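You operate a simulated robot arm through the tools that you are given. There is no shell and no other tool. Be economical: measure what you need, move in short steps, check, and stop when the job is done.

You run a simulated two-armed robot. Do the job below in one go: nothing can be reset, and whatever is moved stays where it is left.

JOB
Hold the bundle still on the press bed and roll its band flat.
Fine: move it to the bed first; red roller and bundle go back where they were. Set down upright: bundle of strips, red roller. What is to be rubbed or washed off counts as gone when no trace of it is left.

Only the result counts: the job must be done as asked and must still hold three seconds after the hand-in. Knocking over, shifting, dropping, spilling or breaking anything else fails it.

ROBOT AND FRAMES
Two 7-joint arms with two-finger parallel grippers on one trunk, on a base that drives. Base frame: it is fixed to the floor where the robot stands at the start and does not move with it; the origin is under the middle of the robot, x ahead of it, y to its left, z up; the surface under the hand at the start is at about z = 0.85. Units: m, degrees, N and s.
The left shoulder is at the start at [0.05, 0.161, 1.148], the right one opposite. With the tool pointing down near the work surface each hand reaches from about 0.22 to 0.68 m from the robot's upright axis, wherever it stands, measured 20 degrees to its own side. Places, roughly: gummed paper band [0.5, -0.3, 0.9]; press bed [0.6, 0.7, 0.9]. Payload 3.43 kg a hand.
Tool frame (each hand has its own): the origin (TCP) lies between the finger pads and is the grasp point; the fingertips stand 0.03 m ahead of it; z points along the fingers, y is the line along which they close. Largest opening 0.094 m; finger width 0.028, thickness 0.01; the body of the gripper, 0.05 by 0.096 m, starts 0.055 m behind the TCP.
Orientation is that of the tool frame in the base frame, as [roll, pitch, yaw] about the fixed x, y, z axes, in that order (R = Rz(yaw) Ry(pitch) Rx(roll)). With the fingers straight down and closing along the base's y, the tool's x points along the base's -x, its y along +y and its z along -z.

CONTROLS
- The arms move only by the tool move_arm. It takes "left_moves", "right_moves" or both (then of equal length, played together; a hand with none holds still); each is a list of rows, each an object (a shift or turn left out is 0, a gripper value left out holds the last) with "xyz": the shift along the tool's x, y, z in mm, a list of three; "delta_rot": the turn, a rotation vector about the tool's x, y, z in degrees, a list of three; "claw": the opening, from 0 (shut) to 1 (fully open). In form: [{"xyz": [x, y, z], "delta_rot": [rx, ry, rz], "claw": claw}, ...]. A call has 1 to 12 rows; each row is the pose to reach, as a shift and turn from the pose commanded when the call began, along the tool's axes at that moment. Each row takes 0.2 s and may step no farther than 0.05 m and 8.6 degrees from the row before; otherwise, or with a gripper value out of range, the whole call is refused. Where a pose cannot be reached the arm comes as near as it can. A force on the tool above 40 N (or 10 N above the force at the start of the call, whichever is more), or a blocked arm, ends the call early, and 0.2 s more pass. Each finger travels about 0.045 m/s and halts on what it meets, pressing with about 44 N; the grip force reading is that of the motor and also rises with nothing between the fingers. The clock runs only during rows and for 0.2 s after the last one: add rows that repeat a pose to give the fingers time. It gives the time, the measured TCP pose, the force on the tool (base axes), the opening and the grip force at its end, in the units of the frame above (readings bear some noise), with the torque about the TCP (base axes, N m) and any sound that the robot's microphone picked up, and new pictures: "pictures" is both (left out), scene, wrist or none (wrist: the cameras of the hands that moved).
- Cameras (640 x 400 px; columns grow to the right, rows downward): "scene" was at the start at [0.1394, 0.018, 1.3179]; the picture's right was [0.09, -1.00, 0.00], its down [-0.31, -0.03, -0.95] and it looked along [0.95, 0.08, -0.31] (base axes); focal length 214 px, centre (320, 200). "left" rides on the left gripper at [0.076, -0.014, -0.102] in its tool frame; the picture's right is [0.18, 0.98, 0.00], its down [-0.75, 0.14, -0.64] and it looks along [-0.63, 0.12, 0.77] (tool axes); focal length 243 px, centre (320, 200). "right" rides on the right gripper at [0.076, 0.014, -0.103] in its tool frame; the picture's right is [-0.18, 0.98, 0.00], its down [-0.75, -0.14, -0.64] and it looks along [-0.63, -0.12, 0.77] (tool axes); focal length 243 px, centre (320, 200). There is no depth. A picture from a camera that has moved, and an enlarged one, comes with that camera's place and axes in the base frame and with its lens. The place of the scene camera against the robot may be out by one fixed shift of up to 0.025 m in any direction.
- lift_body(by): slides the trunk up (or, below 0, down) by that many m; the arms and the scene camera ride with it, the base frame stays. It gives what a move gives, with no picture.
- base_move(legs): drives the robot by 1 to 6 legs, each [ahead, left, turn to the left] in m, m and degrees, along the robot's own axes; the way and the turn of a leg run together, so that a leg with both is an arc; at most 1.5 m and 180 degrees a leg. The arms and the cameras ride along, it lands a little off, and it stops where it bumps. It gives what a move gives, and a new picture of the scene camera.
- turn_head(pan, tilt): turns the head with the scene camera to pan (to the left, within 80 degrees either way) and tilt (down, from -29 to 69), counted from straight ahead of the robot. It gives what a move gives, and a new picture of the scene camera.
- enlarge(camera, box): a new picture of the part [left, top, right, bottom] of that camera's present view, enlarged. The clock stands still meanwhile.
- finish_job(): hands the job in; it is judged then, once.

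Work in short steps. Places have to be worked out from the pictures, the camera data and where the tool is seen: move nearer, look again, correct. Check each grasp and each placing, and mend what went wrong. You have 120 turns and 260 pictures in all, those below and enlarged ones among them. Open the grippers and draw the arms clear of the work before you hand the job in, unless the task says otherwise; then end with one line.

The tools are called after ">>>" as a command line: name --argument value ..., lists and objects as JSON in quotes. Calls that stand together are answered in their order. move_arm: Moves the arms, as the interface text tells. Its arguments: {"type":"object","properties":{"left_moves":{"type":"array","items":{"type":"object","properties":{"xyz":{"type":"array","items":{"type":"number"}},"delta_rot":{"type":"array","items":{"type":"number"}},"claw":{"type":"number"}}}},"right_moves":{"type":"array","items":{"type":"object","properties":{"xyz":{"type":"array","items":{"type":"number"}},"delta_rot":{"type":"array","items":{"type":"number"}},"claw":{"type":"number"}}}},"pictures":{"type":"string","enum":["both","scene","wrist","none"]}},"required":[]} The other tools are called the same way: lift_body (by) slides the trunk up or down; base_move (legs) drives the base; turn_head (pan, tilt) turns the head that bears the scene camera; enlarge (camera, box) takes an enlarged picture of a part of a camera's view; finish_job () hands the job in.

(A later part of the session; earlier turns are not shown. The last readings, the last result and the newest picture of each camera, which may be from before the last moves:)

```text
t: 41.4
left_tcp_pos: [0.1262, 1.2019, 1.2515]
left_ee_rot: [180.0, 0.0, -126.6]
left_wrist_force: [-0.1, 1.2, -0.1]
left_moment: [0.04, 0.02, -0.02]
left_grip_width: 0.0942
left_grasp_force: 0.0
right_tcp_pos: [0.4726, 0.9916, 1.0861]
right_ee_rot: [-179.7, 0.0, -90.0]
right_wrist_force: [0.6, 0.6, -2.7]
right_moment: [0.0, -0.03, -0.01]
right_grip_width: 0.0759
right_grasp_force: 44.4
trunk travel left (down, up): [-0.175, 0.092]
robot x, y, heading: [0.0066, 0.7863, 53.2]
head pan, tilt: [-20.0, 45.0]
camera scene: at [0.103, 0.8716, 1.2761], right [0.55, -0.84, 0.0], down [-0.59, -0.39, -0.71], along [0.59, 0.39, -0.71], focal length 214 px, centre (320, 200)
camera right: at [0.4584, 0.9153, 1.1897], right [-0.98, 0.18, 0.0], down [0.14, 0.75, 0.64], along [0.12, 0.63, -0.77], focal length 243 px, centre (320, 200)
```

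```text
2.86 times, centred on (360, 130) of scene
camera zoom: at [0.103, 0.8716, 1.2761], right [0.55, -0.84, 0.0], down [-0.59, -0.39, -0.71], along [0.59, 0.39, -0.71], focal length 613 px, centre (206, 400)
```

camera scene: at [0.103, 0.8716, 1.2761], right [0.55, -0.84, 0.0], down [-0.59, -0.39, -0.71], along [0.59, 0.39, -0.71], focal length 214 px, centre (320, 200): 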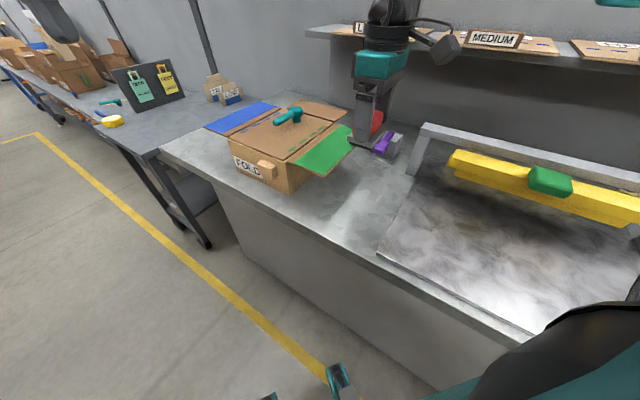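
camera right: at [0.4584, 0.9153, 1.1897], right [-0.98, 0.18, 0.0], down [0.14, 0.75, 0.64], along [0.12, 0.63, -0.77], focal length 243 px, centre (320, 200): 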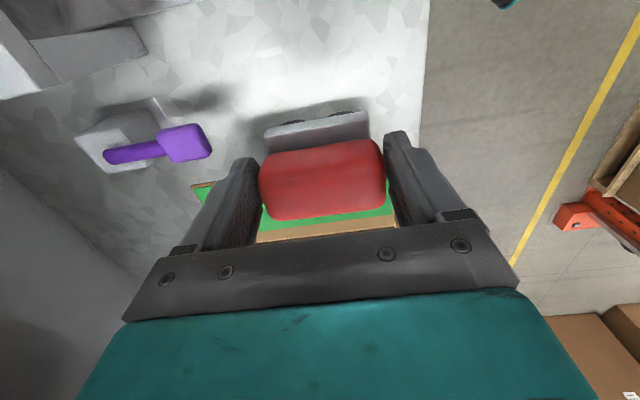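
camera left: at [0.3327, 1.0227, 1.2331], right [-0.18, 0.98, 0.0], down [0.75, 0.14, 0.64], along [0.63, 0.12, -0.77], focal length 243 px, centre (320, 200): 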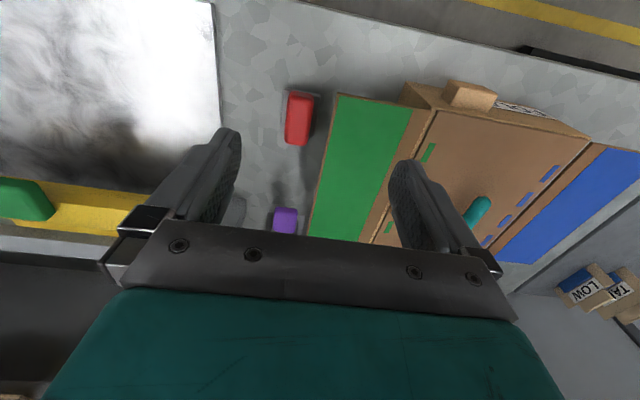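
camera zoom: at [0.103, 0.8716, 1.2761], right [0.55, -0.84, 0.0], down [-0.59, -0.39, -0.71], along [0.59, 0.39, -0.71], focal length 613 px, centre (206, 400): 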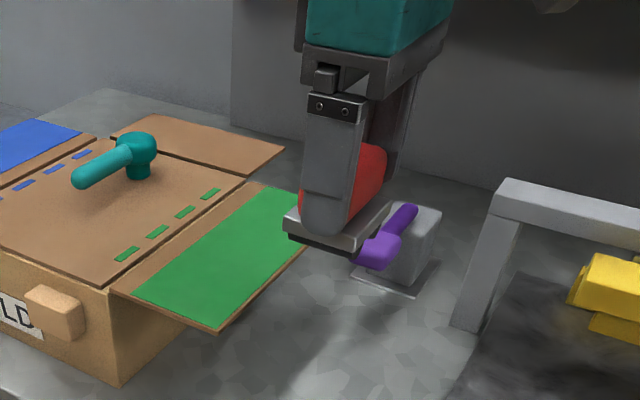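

Roller is held cleanly. Raise it, then drive to the bundle with heading -45°, so that the left hand can grip across it.

>>> move_arm --right_moves '[{"xyz": [20, 10, -40]}, {"xyz": [40, 20, -80]}, {"xyz": [60, 30, -120]}]' --pictures "none"

>>> base_move --legs '[[-0.2, 0, 0], [0, 0, -98.3], [0.433, -0.31, 0]]'

>>> turn_head --pan 25 --tilt 45

```text
t: 42.2
left_tcp_pos: [0.1269, 1.2005, 1.2493]
left_ee_rot: [180.0, 0.1, -126.7]
left_wrist_force: [0.4, 0.2, 0.5]
left_moment: [0.01, 0.02, 0.03]
left_grip_width: 0.0936
left_grasp_force: 0.1
right_tcp_pos: [0.4411, 0.9319, 1.2067]
right_ee_rot: [-179.7, 0.1, -90.0]
right_wrist_force: [-0.2, -1.1, -2.8]
right_moment: [-0.02, 0.01, -0.04]
right_grip_width: 0.0758
right_grasp_force: 43.4
trunk travel left (down, up): [-0.175, 0.092]
robot x, y, heading: [0.0057, 0.7875, 53.2]
head pan, tilt: [-20.0, 45.0]
```

```text
t: 50.9
left_tcp_pos: [0.3679, -0.0807, 1.2495]
left_ee_rot: [-179.9, 0.0, 135.2]
left_wrist_force: [0.2, 0.0, -0.6]
left_moment: [0.0, 0.02, -0.02]
left_grip_width: 0.0941
left_grasp_force: 0.1
right_tcp_pos: [0.0579, -0.3559, 1.2061]
right_ee_rot: [-179.8, 0.1, 171.8]
right_wrist_force: [-0.3, -0.5, -2.8]
right_moment: [0.03, 0.04, -0.01]
right_grip_width: 0.076
right_grasp_force: 43.8
trunk travel left (down, up): [-0.175, 0.092]
robot x, y, heading: [-0.0238, 0.0996, -44.9]
head pan, tilt: [-20.0, 45.0]
camera scene: at [0.0431, 0.0056, 1.2761], right [-0.91, -0.43, 0.0], down [-0.3, 0.64, -0.71], along [0.3, -0.64, -0.71], focal length 214 px, centre (320, 200)
```

scene: 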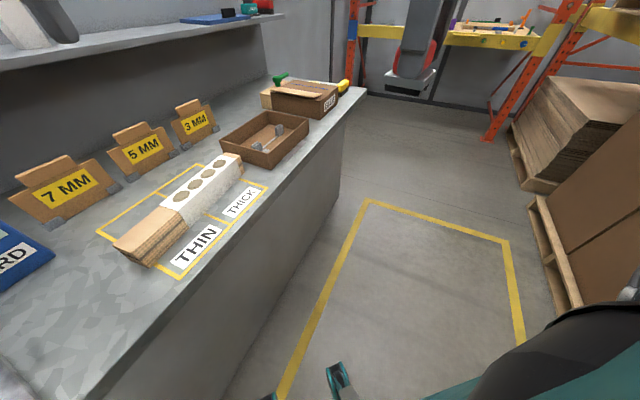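

```text
t: 52.0
left_tcp_pos: [0.3682, -0.0816, 1.251]
left_ee_rot: [-179.9, 0.0, 135.2]
left_wrist_force: [0.1, 0.7, -1.1]
left_moment: [0.0, 0.02, -0.02]
left_grip_width: 0.094
left_grasp_force: 0.1
right_tcp_pos: [0.0571, -0.3562, 1.2063]
right_ee_rot: [-179.8, 0.2, 171.8]
right_wrist_force: [-0.6, 0.2, -2.7]
right_moment: [-0.02, 0.03, -0.03]
right_grip_width: 0.0761
right_grasp_force: 44.2
trunk travel left (down, up): [-0.175, 0.092]
robot x, y, heading: [-0.0239, 0.0972, -45.0]
head pan, tilt: [25.0, 45.0]
camera scene: at [0.0849, 0.0518, 1.2761], right [-0.34, -0.94, 0.0], down [-0.67, 0.24, -0.71], along [0.67, -0.24, -0.71], focal length 214 px, centre (320, 200)
```

scene: 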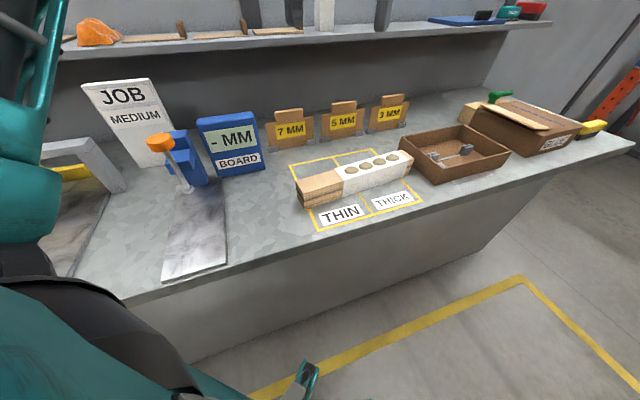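

Turn the left hand by +39° about its axis (fingers then close across the bundle) and look with its wrist camera.

>>> move_arm --left_moves '[{"xyz": [0, 0, 10], "delta_rot": [0, 0, 8]}, {"xyz": [0, 0, 20], "delta_rot": [0, 0, 16]}, {"xyz": [-10, 0, 30], "delta_rot": [0, 0, 24]}, {"xyz": [-20, 0, 40], "delta_rot": [0, 0, 32]}, {"xyz": [-30, 0, 50], "delta_rot": [0, 0, 39]}]' --pictures "both"

```text
t: 53.2
left_tcp_pos: [0.3908, -0.1025, 1.2004]
left_ee_rot: [180.0, 0.2, 96.1]
left_wrist_force: [-0.4, -0.3, 0.7]
left_moment: [0.01, 0.02, -0.01]
left_grip_width: 0.0941
left_grasp_force: 0.0
right_tcp_pos: [0.0581, -0.3561, 1.2067]
right_ee_rot: [-179.7, 0.1, 171.9]
right_wrist_force: [0.1, -0.1, -1.3]
right_moment: [-0.02, 0.0, 0.0]
right_grip_width: 0.076
right_grasp_force: 44.3
trunk travel left (down, up): [-0.175, 0.092]
robot x, y, heading: [-0.0237, 0.0997, -44.7]
head pan, tilt: [25.0, 45.0]
camera scene: at [0.0851, 0.0518, 1.2761], right [-0.34, -0.94, 0.0], down [-0.67, 0.24, -0.71], along [0.66, -0.24, -0.71], focal length 214 px, centre (320, 200)
camera left: at [0.3682, -0.028, 1.3025], right [0.96, 0.29, 0.0], down [0.22, -0.73, 0.64], along [0.18, -0.62, -0.77], focal length 243 px, centre (320, 200)
```

scene: 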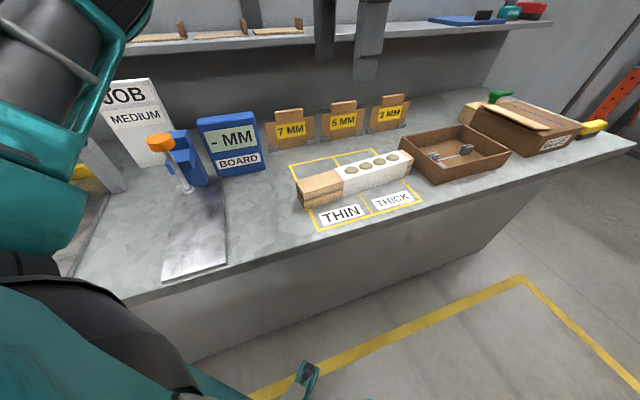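
left: 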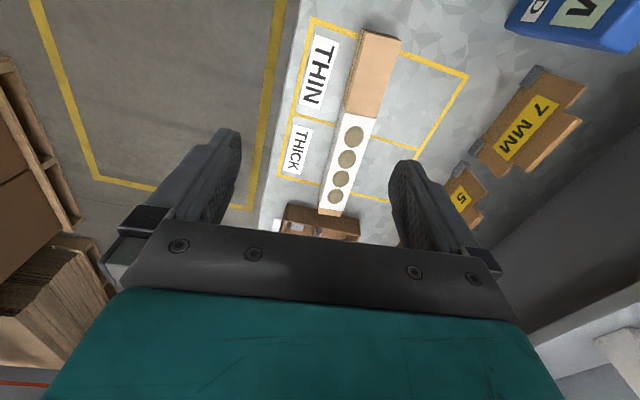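

Enlarge to measure the bundle.

>>> enlarge --camera "left" --box '[230, 10, 470, 230]'

```text
1.82 times, centred on (350, 120) of left
camera zoom: at [0.3682, -0.028, 1.3025], right [0.96, 0.29, 0.0], down [0.22, -0.73, 0.64], along [0.18, -0.62, -0.77], focal length 441 px, centre (266, 346)
```

zoom: 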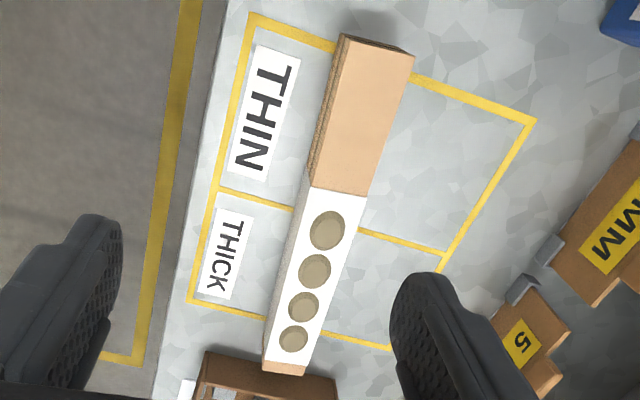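

The bundle's axis runs about 95.3° in yaw, ~33 cm long, ~55 mm wide, exposed part y from -0.045 to -0.155. I move the left hand above (0.468, -0.12) and look closer.

>>> move_arm --left_moves '[{"xyz": [-13, 37, 40], "delta_rot": [0, 0, 0.8]}, {"xyz": [-25.6, 74.7, 80], "delta_rot": [0, 0, 0.8]}, {"xyz": [-25.6, 74.7, 115], "delta_rot": [0, 0, 0.8]}, {"xyz": [-25.6, 74.7, 150], "delta_rot": [0, 0, 0.8]}, {"xyz": [-25.6, 74.7, 150], "delta_rot": [0, 0, 0.8]}]' --pictures "both"

>>> enlarge --camera "left" --box '[180, 0, 480, 220]'

>>> enlarge --camera "scene" --box '[260, 70, 440, 230]'

```text
refused: row 1 steps farther than a row can; nothing moved
```

```text
1.82 times, centred on (330, 110) of left
camera zoom: at [0.3682, -0.028, 1.3025], right [0.96, 0.29, 0.0], down [0.22, -0.73, 0.64], along [0.18, -0.62, -0.77], focal length 441 px, centre (302, 364)
```

zoom: 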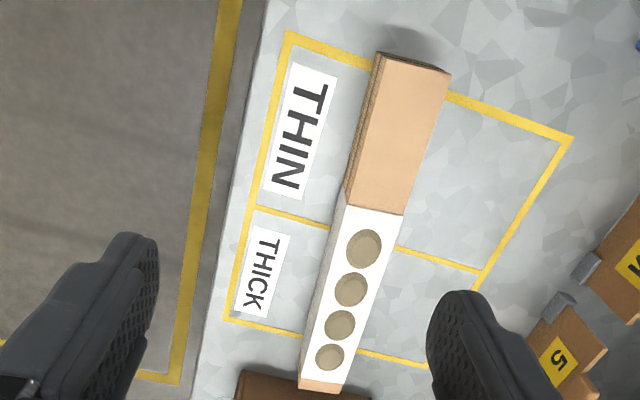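

```text
2.50 times, centred on (350, 150) of scene
camera zoom: at [0.0851, 0.0518, 1.2761], right [-0.34, -0.94, 0.0], down [-0.67, 0.24, -0.71], along [0.66, -0.24, -0.71], focal length 536 px, centre (245, 325)
```

zoom: 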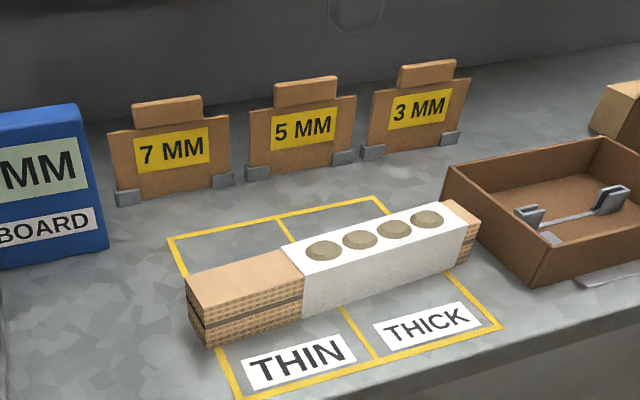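

Height looks ~5.5 cm (top ≈ 0.905). Repeat the move with smaller rows.

>>> move_arm --left_moves '[{"xyz": [-8, 25, 30], "delta_rot": [0, 0, 0.8]}, {"xyz": [-16, 50, 60], "delta_rot": [0, 0, 0.8]}, {"xyz": [-25.6, 74.7, 90], "delta_rot": [0, 0, 0.8]}, {"xyz": [-25.6, 74.7, 120], "delta_rot": [0, 0, 0.8]}, {"xyz": [-25.6, 74.7, 150], "delta_rot": [0, 0, 0.8]}, {"xyz": [-25.6, 74.7, 150], "delta_rot": [0, 0, 0.8]}]' --pictures "both"

>>> enlarge --camera "left" --box '[180, 0, 480, 220]'

```text
t: 54.6
left_tcp_pos: [0.4656, -0.1207, 1.0515]
left_ee_rot: [-180.0, 0.0, 95.3]
left_wrist_force: [-0.8, 0.3, 0.0]
left_moment: [-0.02, 0.01, 0.0]
left_grip_width: 0.0941
left_grasp_force: 0.1
right_tcp_pos: [0.0582, -0.3567, 1.2061]
right_ee_rot: [-179.8, 0.1, 171.9]
right_wrist_force: [0.6, 0.5, -2.3]
right_moment: [0.0, 0.01, -0.01]
right_grip_width: 0.0756
right_grasp_force: 44.3
trunk travel left (down, up): [-0.175, 0.092]
robot x, y, heading: [-0.0279, 0.0986, -44.7]
head pan, tilt: [25.0, 45.0]
camera scene: at [0.0849, 0.0519, 1.2762], right [-0.34, -0.94, 0.0], down [-0.67, 0.24, -0.71], along [0.67, -0.24, -0.71], focal length 214 px, centre (320, 200)
camera left: at [0.4448, -0.0447, 1.1529], right [0.96, 0.28, 0.0], down [0.21, -0.74, 0.64], along [0.18, -0.62, -0.77], focal length 243 px, centre (320, 200)
```

scene: 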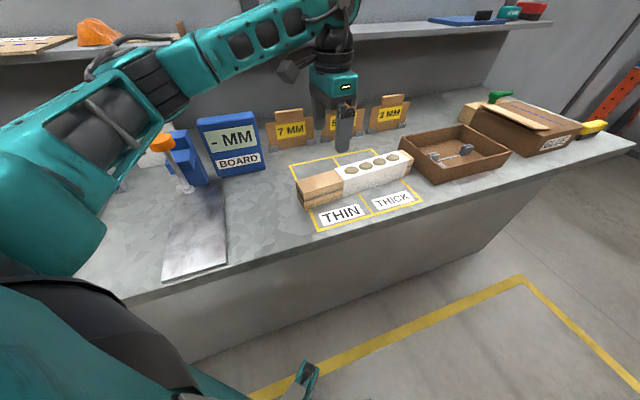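
left: 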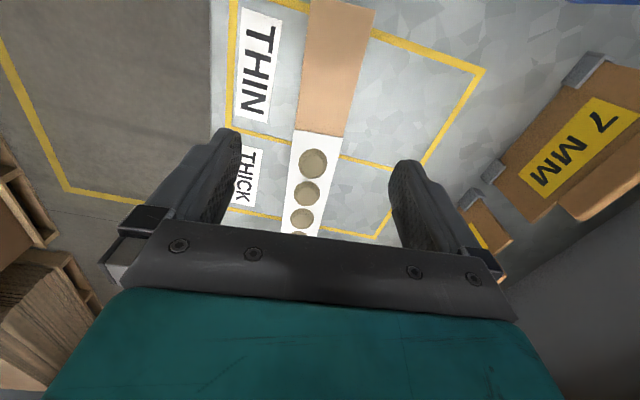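

```text
1.82 times, centred on (330, 110) of left
camera zoom: at [0.4448, -0.0447, 1.1529], right [0.96, 0.28, 0.0], down [0.21, -0.74, 0.64], along [0.18, -0.62, -0.77], focal length 441 px, centre (302, 364)
```

zoom: 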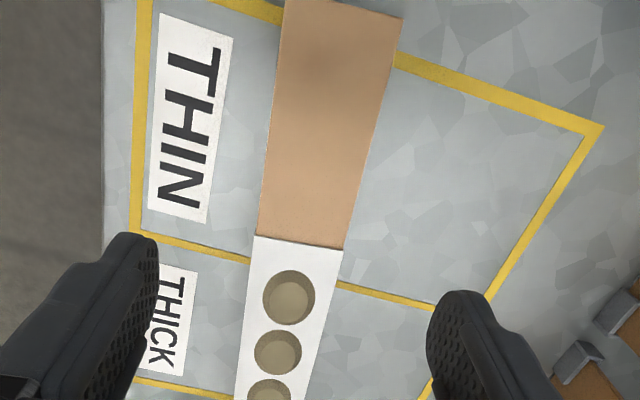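

Centre line at y=-0.12 is x≈0.472, top ≈0.90. Descend to TCP z≈0.886 straddling the exposed strips.

>>> move_arm --left_moves '[{"xyz": [0, 6.5, 40]}, {"xyz": [0, 6.5, 80]}, {"xyz": [0, 6.5, 115]}, {"xyz": [0, 6.5, 145]}, {"xyz": [0, 6.5, 166]}, {"xyz": [0, 6.5, 166]}]' --pictures "both"

```text
t: 56.0
left_tcp_pos: [0.4727, -0.1203, 0.8839]
left_ee_rot: [180.0, 0.0, 95.4]
left_wrist_force: [0.2, -0.3, 0.2]
left_moment: [-0.02, 0.03, -0.01]
left_grip_width: 0.0939
left_grasp_force: 0.0
right_tcp_pos: [0.0567, -0.356, 1.2058]
right_ee_rot: [-179.8, 0.1, 171.8]
right_wrist_force: [0.6, -0.8, -2.3]
right_moment: [-0.03, 0.01, 0.01]
right_grip_width: 0.0759
right_grasp_force: 44.3
trunk travel left (down, up): [-0.175, 0.092]
robot x, y, heading: [-0.0307, 0.1004, -44.5]
head pan, tilt: [25.0, 45.0]
camera scene: at [0.0849, 0.0519, 1.2761], right [-0.34, -0.94, 0.0], down [-0.67, 0.24, -0.71], along [0.67, -0.24, -0.71], focal length 214 px, centre (320, 200)
camera left: at [0.4511, -0.0439, 0.9865], right [0.96, 0.28, 0.0], down [0.21, -0.74, 0.64], along [0.18, -0.62, -0.77], focal length 243 px, centre (320, 200)
```

scene: 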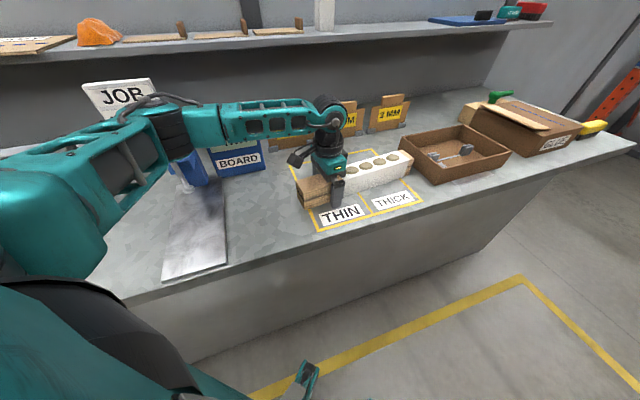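
left: 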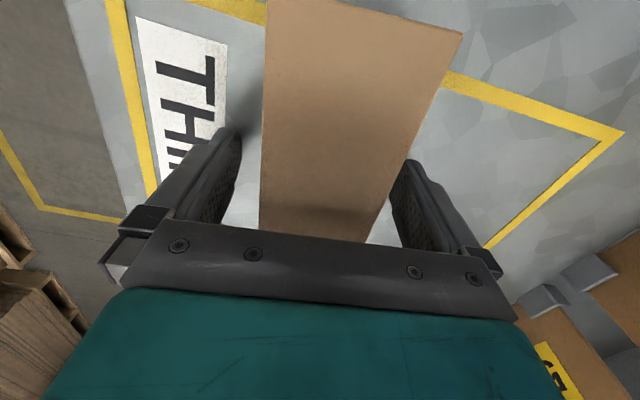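

Straddling well, both fingers are clear of the sides. Close.

>>> move_arm --left_moves '[{"claw": 0.7}, {"claw": 0.5}, {"claw": 0.3}, {"claw": 0.3}, {"claw": 0.3}, {"claw": 0.3}, {"claw": 0.3}]' --pictures "wrist"

```text
t: 57.6
left_tcp_pos: [0.4722, -0.1188, 0.8847]
left_ee_rot: [180.0, 0.0, 95.4]
left_wrist_force: [0.5, 0.2, 0.7]
left_moment: [-0.03, -0.02, -0.1]
left_grip_width: 0.0556
left_grasp_force: 43.9
right_tcp_pos: [0.0577, -0.3561, 1.2063]
right_ee_rot: [-179.8, 0.2, 171.8]
right_wrist_force: [-0.2, -0.1, -2.2]
right_moment: [-0.01, 0.03, 0.0]
right_grip_width: 0.0759
right_grasp_force: 44.2
trunk travel left (down, up): [-0.175, 0.092]
robot x, y, heading: [-0.0294, 0.0979, -44.7]
head pan, tilt: [25.0, 45.0]
camera left: at [0.4511, -0.044, 0.9869], right [0.96, 0.28, 0.0], down [0.21, -0.74, 0.64], along [0.18, -0.62, -0.77], focal length 243 px, centre (320, 200)
```

left: 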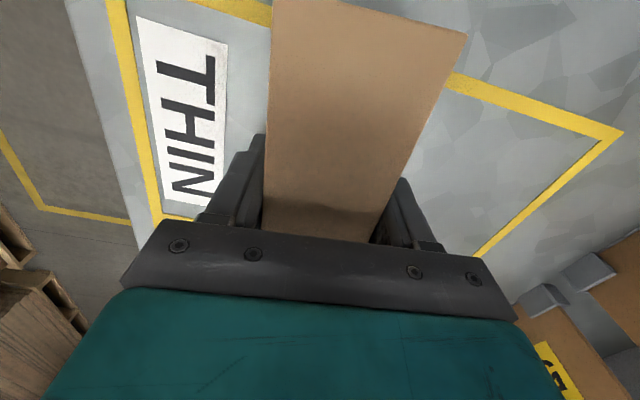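

Gripped at 55.6 mm. Restore pose: TCP (0.471, -0.119, 0.8845), yaw 95.4. Lift a little and check the load and sag.

>>> move_arm --left_moves '[{"xyz": [0, 0, -10]}, {"xyz": [0, 0, -25]}, {"xyz": [0, 0, -40]}, {"xyz": [0, 0, -40]}]' --pictures "scene"

>>> enlarge --camera "scene" --box '[260, 70, 440, 230]'

```text
t: 58.6
left_tcp_pos: [0.4744, -0.1207, 0.9247]
left_ee_rot: [-180.0, 0.0, 95.5]
left_wrist_force: [0.0, 0.3, -2.5]
left_moment: [0.13, 0.0, -0.02]
left_grip_width: 0.0558
left_grasp_force: 44.4
right_tcp_pos: [0.0581, -0.3562, 1.2049]
right_ee_rot: [-179.7, 0.1, 171.9]
right_wrist_force: [0.2, 0.5, -2.3]
right_moment: [0.02, 0.0, -0.03]
right_grip_width: 0.076
right_grasp_force: 44.4
trunk travel left (down, up): [-0.175, 0.092]
robot x, y, heading: [-0.0265, 0.0983, -45.0]
head pan, tilt: [25.0, 45.0]
camera scene: at [0.0851, 0.0518, 1.2761], right [-0.34, -0.94, 0.0], down [-0.67, 0.24, -0.71], along [0.67, -0.24, -0.71], focal length 214 px, centre (320, 200)
```

scene: 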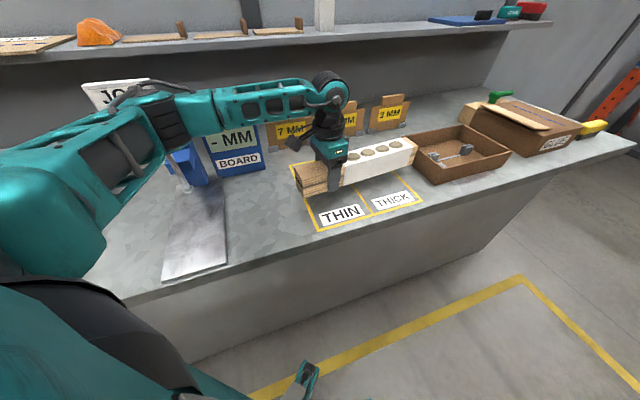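

```text
2.50 times, centred on (350, 150) of scene
camera zoom: at [0.0851, 0.0518, 1.2761], right [-0.34, -0.94, 0.0], down [-0.67, 0.24, -0.71], along [0.67, -0.24, -0.71], focal length 536 px, centre (245, 325)
```

zoom: 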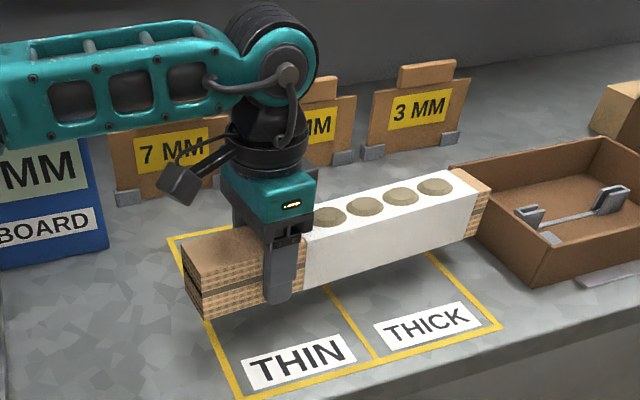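

Light (0.25 kg) and no sag. I raise it to z≈1.14 and pull it nearer to the robot, so that later both hands reach the band.

>>> move_arm --left_moves '[{"xyz": [0, 0, -40]}, {"xyz": [0, 0, -80]}, {"xyz": [0, 0, -120]}, {"xyz": [20, -10, -150]}, {"xyz": [45, -22, -180]}, {"xyz": [70, -35, -210]}, {"xyz": [95, -47, -220]}, {"xyz": [118, -58, -220]}, {"xyz": [118, -58, -220]}]' --pictures "scene"

```text
t: 60.6
left_tcp_pos: [0.4043, -0.0069, 1.1446]
left_ee_rot: [180.0, 0.0, 95.5]
left_wrist_force: [0.6, 0.5, -1.5]
left_moment: [0.15, 0.03, 0.01]
left_grip_width: 0.0559
left_grasp_force: 44.3
right_tcp_pos: [0.0563, -0.3563, 1.2072]
right_ee_rot: [-179.8, 0.1, 171.8]
right_wrist_force: [-0.4, 0.3, -2.5]
right_moment: [-0.01, 0.0, 0.0]
right_grip_width: 0.076
right_grasp_force: 44.0
trunk travel left (down, up): [-0.175, 0.092]
robot x, y, heading: [-0.0289, 0.1006, -44.7]
head pan, tilt: [25.0, 45.0]
camera scene: at [0.0851, 0.0517, 1.2761], right [-0.34, -0.94, 0.0], down [-0.67, 0.24, -0.71], along [0.67, -0.24, -0.71], focal length 214 px, centre (320, 200)
```

scene: 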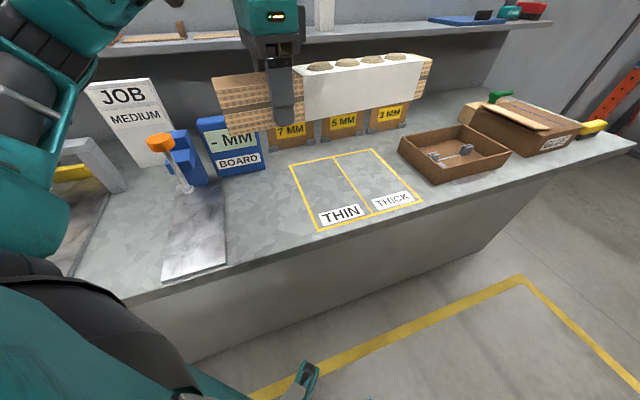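

Reachable. Drive along the bench to the bed, keeping heading -45°.

>>> base_move --legs '[[-0.521, 0.552, 0]]'

>>> turn_head --pan 30 --tilt 50

```text
t: 65.9
left_tcp_pos: [0.4261, 0.7472, 1.1455]
left_ee_rot: [179.9, 0.0, 95.6]
left_wrist_force: [-0.3, -0.6, -1.7]
left_moment: [0.1, 0.03, -0.03]
left_grip_width: 0.0559
left_grasp_force: 43.6
right_tcp_pos: [0.08, 0.3967, 1.2056]
right_ee_rot: [-179.8, 0.1, 171.9]
right_wrist_force: [-0.1, 0.1, -0.9]
right_moment: [0.0, 0.01, 0.0]
right_grip_width: 0.076
right_grasp_force: 44.3
trunk travel left (down, up): [-0.175, 0.092]
robot x, y, heading: [-0.0019, 0.8537, -44.6]
head pan, tilt: [25.0, 45.0]
camera scene: at [0.1069, 0.8058, 1.2761], right [-0.34, -0.94, 0.0], down [-0.67, 0.24, -0.71], along [0.67, -0.24, -0.71], focal length 214 px, centre (320, 200)
```

scene: 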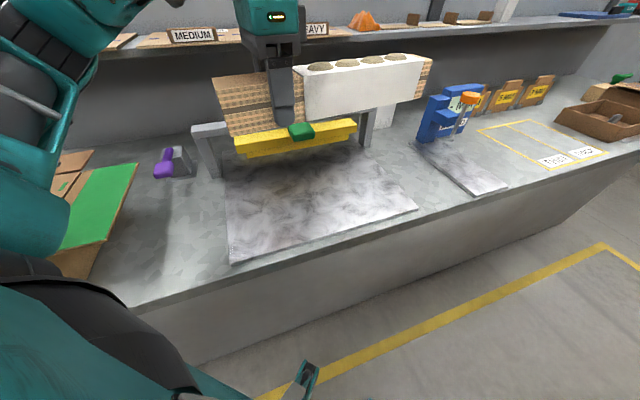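

```text
t: 66.6
left_tcp_pos: [0.4264, 0.7469, 1.1451]
left_ee_rot: [180.0, -0.1, 95.6]
left_wrist_force: [0.4, 0.1, -1.0]
left_moment: [0.15, -0.03, -0.03]
left_grip_width: 0.0559
left_grasp_force: 44.1
right_tcp_pos: [0.0806, 0.3973, 1.2055]
right_ee_rot: [-179.8, 0.1, 171.8]
right_wrist_force: [-0.3, 0.8, -2.5]
right_moment: [0.02, 0.02, 0.02]
right_grip_width: 0.076
right_grasp_force: 43.7
trunk travel left (down, up): [-0.175, 0.092]
robot x, y, heading: [-0.0041, 0.8526, -44.8]
head pan, tilt: [30.0, 50.0]
camera scene: at [0.1048, 0.8135, 1.2692], right [-0.25, -0.97, 0.0], down [-0.74, 0.19, -0.64], along [0.62, -0.16, -0.77], focal length 214 px, centre (320, 200)
```

scene: 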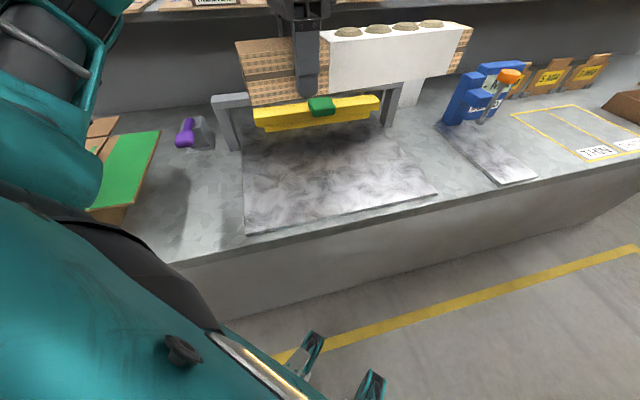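

Positioned over the bed. Lower the bundle to just above it.

>>> move_arm --left_moves '[{"xyz": [0, 0, 40]}, {"xyz": [0, 0, 80]}, {"xyz": [0, 0, 120]}, {"xyz": [0, 0, 160]}, {"xyz": [0, 0, 200]}, {"xyz": [0, 0, 230]}, {"xyz": [0, 0, 242]}, {"xyz": [0, 0, 242]}]' --pictures "both"

>>> enlarge --camera "scene" --box '[200, 50, 480, 240]'

```text
t: 68.4
left_tcp_pos: [0.426, 0.7472, 0.9028]
left_ee_rot: [-180.0, 0.0, 95.6]
left_wrist_force: [0.1, -0.6, -1.1]
left_moment: [0.13, -0.01, 0.01]
left_grip_width: 0.056
left_grasp_force: 44.3
right_tcp_pos: [0.0801, 0.3984, 1.206]
right_ee_rot: [-179.9, 0.0, 171.9]
right_wrist_force: [0.4, 0.4, -2.9]
right_moment: [-0.01, 0.02, 0.0]
right_grip_width: 0.0759
right_grasp_force: 44.0
trunk travel left (down, up): [-0.175, 0.092]
robot x, y, heading: [-0.0053, 0.8511, -44.9]
head pan, tilt: [30.0, 50.0]
camera scene: at [0.1048, 0.8135, 1.2692], right [-0.25, -0.97, 0.0], down [-0.74, 0.19, -0.64], along [0.62, -0.16, -0.77], focal length 214 px, centre (320, 200)
camera left: at [0.4046, 0.822, 1.0047], right [0.96, 0.28, 0.0], down [0.21, -0.74, 0.64], along [0.18, -0.62, -0.77], focal length 243 px, centre (320, 200)
```

scene: 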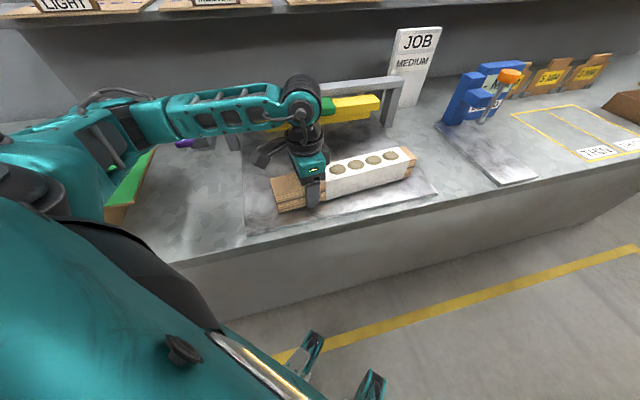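
left: 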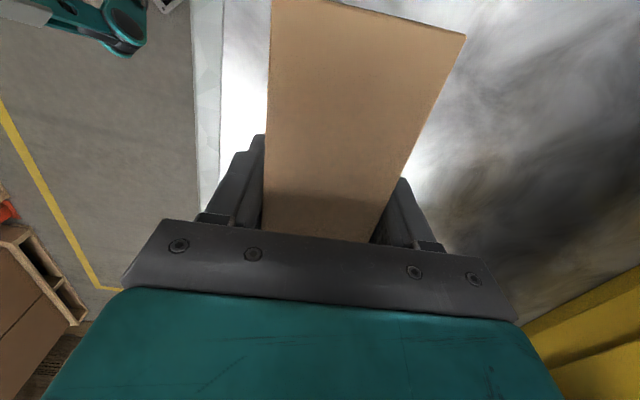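

```text
2.11 times, centred on (340, 145) of scene
camera zoom: at [0.1048, 0.8135, 1.2692], right [-0.25, -0.97, 0.0], down [-0.74, 0.19, -0.64], along [0.62, -0.16, -0.77], focal length 452 px, centre (278, 316)
```

zoom: 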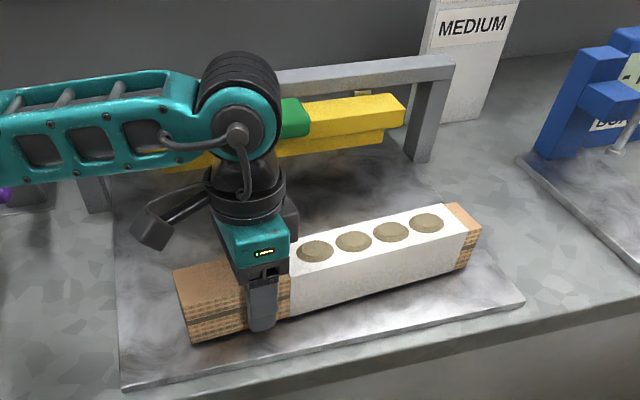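

Comfortably over the bed. Lower until contact.

>>> move_arm --left_moves '[{"xyz": [0, 0, 4]}, {"xyz": [0, 0, 8]}, {"xyz": [0, 0, 10]}, {"xyz": [0, 0, 12]}, {"xyz": [0, 0, 12]}]' --pictures "none"

```text
t: 69.6
left_tcp_pos: [0.4261, 0.7471, 0.8923]
left_ee_rot: [179.8, 0.3, 95.6]
left_wrist_force: [5.0, -1.6, 21.9]
left_moment: [-0.35, 0.22, 0.01]
left_grip_width: 0.0557
left_grasp_force: 43.7
right_tcp_pos: [0.0795, 0.3981, 1.206]
right_ee_rot: [-179.8, 0.2, 171.9]
right_wrist_force: [0.5, 0.5, -1.4]
right_moment: [-0.01, 0.03, -0.01]
right_grip_width: 0.0759
right_grasp_force: 43.9
trunk travel left (down, up): [-0.175, 0.092]
robot x, y, heading: [-0.0061, 0.8524, -45.1]
head pan, tilt: [30.0, 50.0]
```

Resting on the bed. Regrip nearer the exposed end to give the roller room: open, slide 45 mm along the bundle, close.

>>> move_arm --left_moves '[{"xyz": [0, 0, -2], "claw": 0.7}, {"xyz": [0, 0, -3], "claw": 0.8}, {"xyz": [0, 0, -3], "claw": 0.8}, {"xyz": [15, 0, -3], "claw": 0.8}, {"xyz": [30, 0, -3], "claw": 0.8}, {"xyz": [45, 0, -3], "claw": 0.8}, {"xyz": [45, 0, -3], "claw": 0.6}, {"xyz": [45, 0, -3], "claw": 0.3}, {"xyz": [45, 0, -3], "claw": 0.3}, {"xyz": [45, 0, -3], "claw": 0.3}, {"xyz": [45, 0, -3], "claw": 0.3}]' --pictures "both"

```text
t: 72.0
left_tcp_pos: [0.4212, 0.7913, 0.893]
left_ee_rot: [180.0, 0.1, 95.6]
left_wrist_force: [0.0, -0.1, 0.1]
left_moment: [-0.1, 0.01, -0.1]
left_grip_width: 0.0557
left_grasp_force: 44.0
right_tcp_pos: [0.0796, 0.3979, 1.2056]
right_ee_rot: [-179.8, 0.1, 171.9]
right_wrist_force: [-0.4, 0.6, -2.3]
right_moment: [0.01, -0.01, -0.02]
right_grip_width: 0.076
right_grasp_force: 43.9
trunk travel left (down, up): [-0.175, 0.092]
robot x, y, heading: [-0.0022, 0.8495, -44.8]
head pan, tilt: [30.0, 50.0]
camera scene: at [0.1047, 0.8136, 1.2692], right [-0.25, -0.97, 0.0], down [-0.74, 0.19, -0.64], along [0.62, -0.16, -0.77], focal length 214 px, centre (320, 200)
camera left: at [0.3995, 0.8673, 0.9965], right [0.96, 0.28, 0.0], down [0.21, -0.74, 0.64], along [0.18, -0.62, -0.77], focal length 243 px, centre (320, 200)
```

scene: 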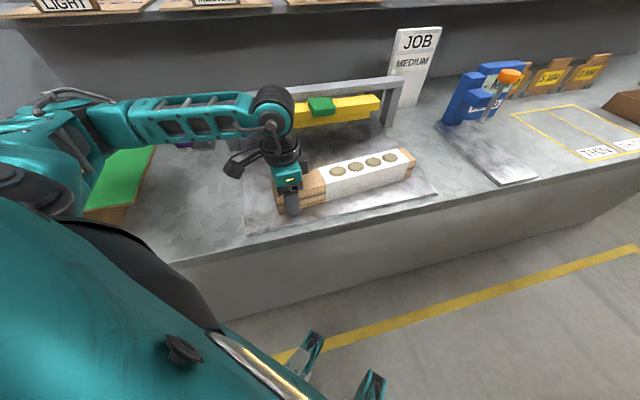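
left: 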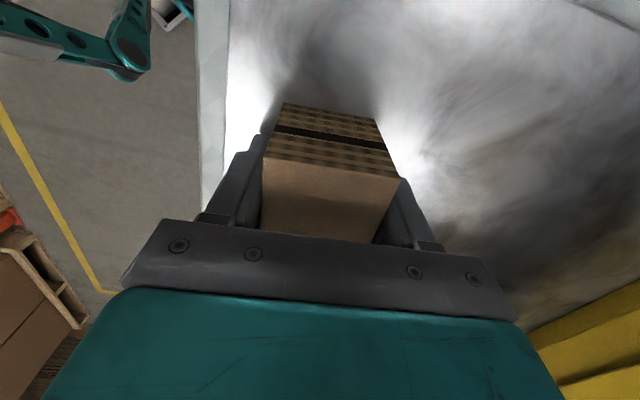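

The bundle is held at its end. The bubbles should be at about y 0.674, 0.628, 0.584, 0.538 (x ≈ 0.433–0.447). Bring the roller above the band's middle at safe height, turning it along the band (yaw ≈ 185.6).

>>> move_arm --right_moves '[{"xyz": [-32, 10, 0], "delta_rot": [0, 0, -1.4]}, {"xyz": [-64, 20, 0], "delta_rot": [0, 0, -2.8]}, {"xyz": [-96, 40, 0], "delta_rot": [0, 0, -4.2]}, {"xyz": [-128, 60, 0], "delta_rot": [0, 0, -5.6]}, {"xyz": [-160, 85, 10], "delta_rot": [0, 0, -7]}, {"xyz": [-192, 110, 20], "delta_rot": [0, 0, -8.4]}, {"xyz": [-224, 135, 30], "delta_rot": [0, 0, -9.8]}, {"xyz": [-256, 160, 40], "delta_rot": [0, 0, -11.2]}, {"xyz": [-288, 185, 50], "delta_rot": [0, 0, -12.6]}, {"xyz": [-320, 210, 55], "delta_rot": [0, 0, -13.8]}, {"xyz": [-332, 225, 60], "delta_rot": [0, 0, -13.8]}, {"xyz": [-332, 225, 60], "delta_rot": [0, 0, -13.8]}]' --pictures "both"

```text
t: 74.6
left_tcp_pos: [0.4205, 0.7918, 0.8945]
left_ee_rot: [179.9, -0.1, 95.6]
left_wrist_force: [0.2, -0.3, -0.8]
left_moment: [0.24, -0.02, 0.01]
left_grip_width: 0.0559
left_grasp_force: 43.8
right_tcp_pos: [0.2189, 0.4678, 1.0883]
right_ee_rot: [-179.8, 0.1, -174.4]
right_wrist_force: [0.8, 0.0, -2.7]
right_moment: [0.03, 0.02, 0.0]
right_grip_width: 0.0758
right_grasp_force: 44.7
right hand out of reach, approached as far as the arm can: row 4, 5, 6, 7, 8, 9, 10, 11, 12
trunk travel left (down, up): [-0.175, 0.092]
robot x, y, heading: [-0.0034, 0.8505, -44.9]
head pan, tilt: [30.0, 50.0]
camera scene: at [0.1048, 0.8135, 1.2692], right [-0.25, -0.97, 0.0], down [-0.74, 0.19, -0.64], along [0.62, -0.16, -0.77], focal length 214 px, centre (320, 200)
camera right: at [0.1421, 0.4727, 1.1929], right [0.09, 1.0, 0.0], down [0.76, -0.06, 0.64], along [0.64, -0.06, -0.77], focal length 243 px, centre (320, 200)
```

scene: 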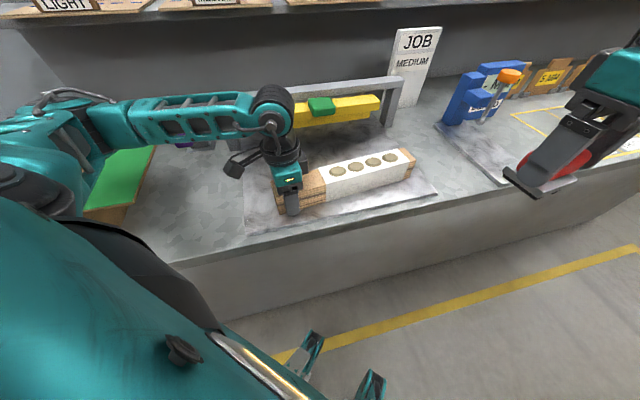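
right: 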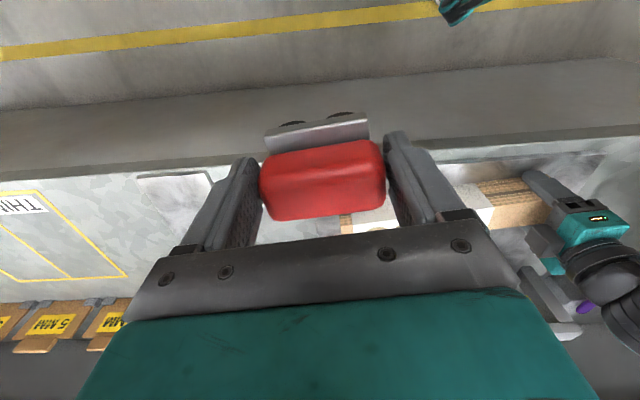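

The right wrist reaches its limit at this outward twist (~50°). I test how far it gets with 5° less twist and closer in.

>>> move_arm --right_moves '[{"xyz": [-20, 18, 0], "delta_rot": [0, 0, 3]}, {"xyz": [-40, 36, 0], "delta_rot": [0, 0, 5.6]}, {"xyz": [-61, 54, 0], "delta_rot": [0, 0, 5.6]}, {"xyz": [-81, 72, 0], "delta_rot": [0, 0, 5.6]}, {"xyz": [-101, 90, 0], "delta_rot": [0, 0, 5.6]}, {"xyz": [-121, 108, 0], "delta_rot": [0, 0, 5.6]}]' --pictures "none"

```text
t: 76.0
left_tcp_pos: [0.4209, 0.7914, 0.8932]
left_ee_rot: [-180.0, 0.0, 95.6]
left_wrist_force: [0.3, -0.4, -1.1]
left_moment: [0.15, 0.05, 0.05]
left_grip_width: 0.0558
left_grasp_force: 43.8
right_tcp_pos: [0.209, 0.495, 1.093]
right_ee_rot: [-179.8, 0.0, -179.9]
right_wrist_force: [-0.6, 1.1, -1.9]
right_moment: [0.0, 0.03, -0.02]
right_grip_width: 0.0755
right_grasp_force: 44.4
right hand out of reach, approached as far as the arm can: row 1, 2, 3, 4, 5, 6
trunk travel left (down, up): [-0.175, 0.092]
robot x, y, heading: [-0.0056, 0.8502, -44.8]
head pan, tilt: [30.0, 50.0]
```

Outward twist near the centre is not feasible. I test instead how well the right hand does when turned inward (the roller is symmetric), since then another layout on the bed becomes possible.

>>> move_arm --right_moves '[{"xyz": [0, 0, -10], "delta_rot": [0, 0, 8.5]}, {"xyz": [0, 0, -20], "delta_rot": [0, 0, 17]}, {"xyz": [0, 0, -30], "delta_rot": [0, 0, 25.5]}, {"xyz": [0, 0, -40], "delta_rot": [0, 0, 34]}, {"xyz": [0, 0, -50], "delta_rot": [0, 0, 42.5]}, {"xyz": [0, 0, -60], "delta_rot": [0, 0, 51]}, {"xyz": [0, 0, -60], "delta_rot": [0, 0, 59.5]}, {"xyz": [0, 0, -60], "delta_rot": [0, 0, 68]}, {"xyz": [0, 0, -60], "delta_rot": [0, 0, 76.5]}, {"xyz": [0, 0, -60], "delta_rot": [0, 0, 85]}, {"xyz": [0, 0, -60], "delta_rot": [0, 0, 93.5]}, {"xyz": [0, 0, -60], "delta_rot": [0, 0, 102]}]' --pictures "none"

```text
t: 78.6
left_tcp_pos: [0.419, 0.7935, 0.8952]
left_ee_rot: [-180.0, 0.1, 95.5]
left_wrist_force: [-0.2, 0.8, -0.1]
left_moment: [0.19, -0.03, 0.0]
left_grip_width: 0.0558
left_grasp_force: 43.9
right_tcp_pos: [0.1663, 0.5015, 1.196]
right_ee_rot: [179.8, 0.3, 78.1]
right_wrist_force: [-0.8, 1.5, -1.8]
right_moment: [-0.03, -0.04, 0.01]
right_grip_width: 0.0757
right_grasp_force: 43.9
right hand out of reach, approached as far as the arm can: row 2, 3, 4, 5, 6, 7, 8, 9, 10, 11, 12
trunk travel left (down, up): [-0.175, 0.092]
robot x, y, heading: [-0.0026, 0.8501, -44.6]
head pan, tilt: [30.0, 50.0]
```

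Check whether at this inward turn the hand can get over the bed area.

>>> move_arm --right_moves '[{"xyz": [20, 24, 8]}, {"xyz": [40, 48, 16]}, {"xyz": [60, 72, 24]}, {"xyz": [80, 96, 32]}, {"xyz": [100, 120, 40]}, {"xyz": [118, 141, 46]}, {"xyz": [118, 141, 46]}]' --pictures "scene"

```text
t: 80.2
left_tcp_pos: [0.4196, 0.7926, 0.8927]
left_ee_rot: [180.0, 0.0, 95.6]
left_wrist_force: [-0.4, 0.0, -0.1]
left_moment: [-0.2, -0.06, -0.03]
left_grip_width: 0.0554
left_grasp_force: 43.9
right_tcp_pos: [0.1964, 0.5081, 1.129]
right_ee_rot: [179.8, 0.1, 78.1]
right_wrist_force: [0.2, 0.0, -2.6]
right_moment: [0.03, 0.01, 0.0]
right_grip_width: 0.076
right_grasp_force: 44.0
right hand out of reach, approached as far as the arm can: row 1, 2, 3, 4, 5, 6, 7
trunk travel left (down, up): [-0.175, 0.092]
robot x, y, heading: [-0.0029, 0.8528, -44.9]
head pan, tilt: [30.0, 50.0]
camera scene: at [0.1047, 0.8139, 1.2692], right [-0.25, -0.97, 0.0], down [-0.74, 0.19, -0.64], along [0.62, -0.16, -0.77], focal length 214 px, centre (320, 200)
```

scene: 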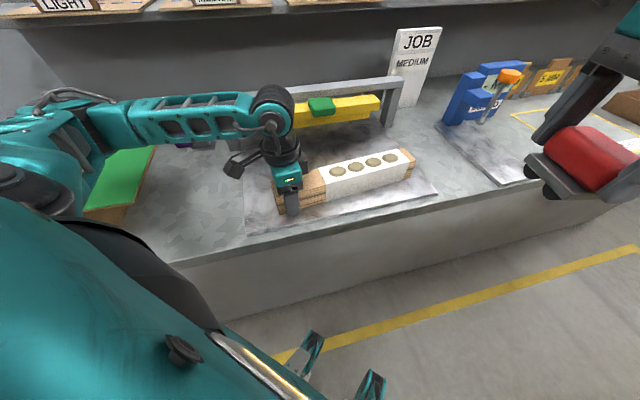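

Both twists fail near the centre, so I change the holding: with the robot facing the bench squarely, the right hand rolls in its natural pose, and the left hand (tilted away) presses the bundle's bare end down with shut fingers. First release the bundle and lift both hands.

>>> move_arm --left_moves '[{"claw": 0.7}, {"claw": 0.8}, {"claw": 0.85}, {"xyz": [0, 0, -20], "claw": 0.85}, {"xyz": [0, 0, -60], "claw": 0.85}, {"xyz": [0, 0, -105], "claw": 0.85}, {"xyz": [0, 0, -150], "claw": 0.85}, {"xyz": [0, 0, -200], "claw": 0.85}, {"xyz": [0, 0, -250], "claw": 0.85}]' --pictures "both"

```text
t: 82.2
left_tcp_pos: [0.4219, 0.7911, 1.1455]
left_ee_rot: [-180.0, -0.1, 95.4]
left_wrist_force: [-1.4, 0.0, 0.2]
left_moment: [-0.03, -0.05, -0.02]
left_grip_width: 0.0799
left_grasp_force: 0.1
right_tcp_pos: [0.1954, 0.5084, 1.1285]
right_ee_rot: [179.7, 0.3, 78.2]
right_wrist_force: [-0.1, 0.3, -2.5]
right_moment: [0.04, 0.02, -0.02]
right_grip_width: 0.0756
right_grasp_force: 43.8
trunk travel left (down, up): [-0.175, 0.092]
robot x, y, heading: [-0.005, 0.8506, -44.7]
head pan, tilt: [30.0, 50.0]
camera scene: at [0.1041, 0.8136, 1.2692], right [-0.25, -0.97, 0.0], down [-0.74, 0.19, -0.64], along [0.62, -0.16, -0.77], focal length 214 px, centre (320, 200)
camera left: at [0.3987, 0.866, 1.2474], right [0.96, 0.28, 0.0], down [0.21, -0.74, 0.64], along [0.18, -0.62, -0.77], focal length 243 px, centre (320, 200)
```

scene: 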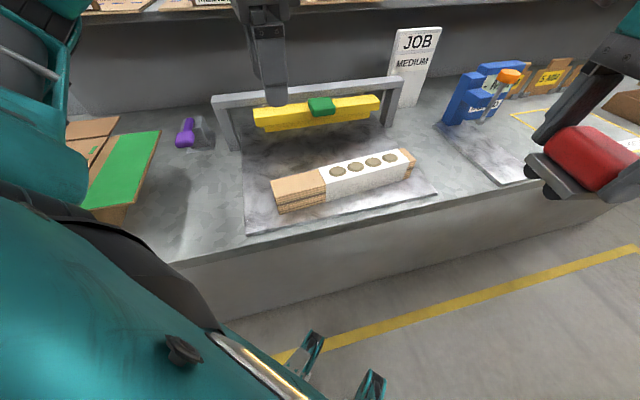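
left: 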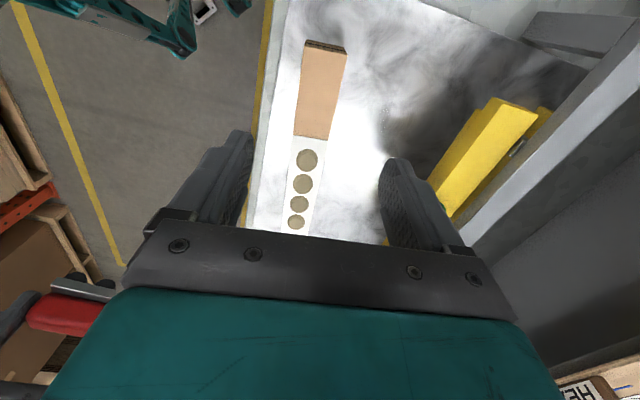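

Bundle lies well on the bed. Return both arms to their natural poses, then turn the base to face the bench.

>>> move_arm --left_moves '[{"delta_rot": [0, 0, -5], "claw": 0.5}, {"delta_rot": [0, 0, -10], "xyz": [0, 0, -10], "claw": 0.2}, {"delta_rot": [0, 0, -15], "xyz": [0, 0, -20], "claw": 0}, {"delta_rot": [0, 0, -20], "xyz": [0, 0, -30], "claw": 0}, {"delta_rot": [0, 0, -25], "xyz": [0, 0, -40], "claw": 0}, {"delta_rot": [0, 0, -30], "xyz": [0, 0, -50], "claw": 0}, {"delta_rot": [0, 0, -35], "xyz": [0, 0, -60], "claw": 0}, {"delta_rot": [0, 0, -39.6], "xyz": [0, 0, -70], "claw": 0}]' --right_moves '[{"xyz": [-21, -12, -9], "delta_rot": [0, 0, -7.8]}, {"xyz": [-42, -24, -18], "delta_rot": [0, 0, -15.6]}, {"xyz": [-64, -37, -27], "delta_rot": [0, 0, -23.4]}, {"xyz": [-86, -49, -36], "delta_rot": [0, 0, -31.2]}, {"xyz": [-107, -62, -45], "delta_rot": [0, 0, -39]}, {"xyz": [-129, -74, -54], "delta_rot": [0, 0, -46.8]}, {"xyz": [-150, -87, -63], "delta_rot": [0, 0, -54.6]}, {"xyz": [-172, -99, -70], "delta_rot": [0, 0, -62.4]}]' --pictures "none"

```text
t: 84.0
left_tcp_pos: [0.4212, 0.7924, 1.2146]
left_ee_rot: [180.0, 0.1, 135.2]
left_wrist_force: [-0.1, -0.2, 0.4]
left_moment: [0.04, 0.0, 0.04]
left_grip_width: 0.0002
left_grasp_force: 32.4
right_tcp_pos: [0.0594, 0.3583, 1.1965]
right_ee_rot: [-179.9, 0.1, 140.6]
right_wrist_force: [0.1, -0.5, -1.3]
right_moment: [0.02, -0.02, 0.02]
right_grip_width: 0.0758
right_grasp_force: 43.7
trunk travel left (down, up): [-0.175, 0.092]
robot x, y, heading: [-0.0031, 0.8515, -44.8]
head pan, tilt: [30.0, 50.0]
```

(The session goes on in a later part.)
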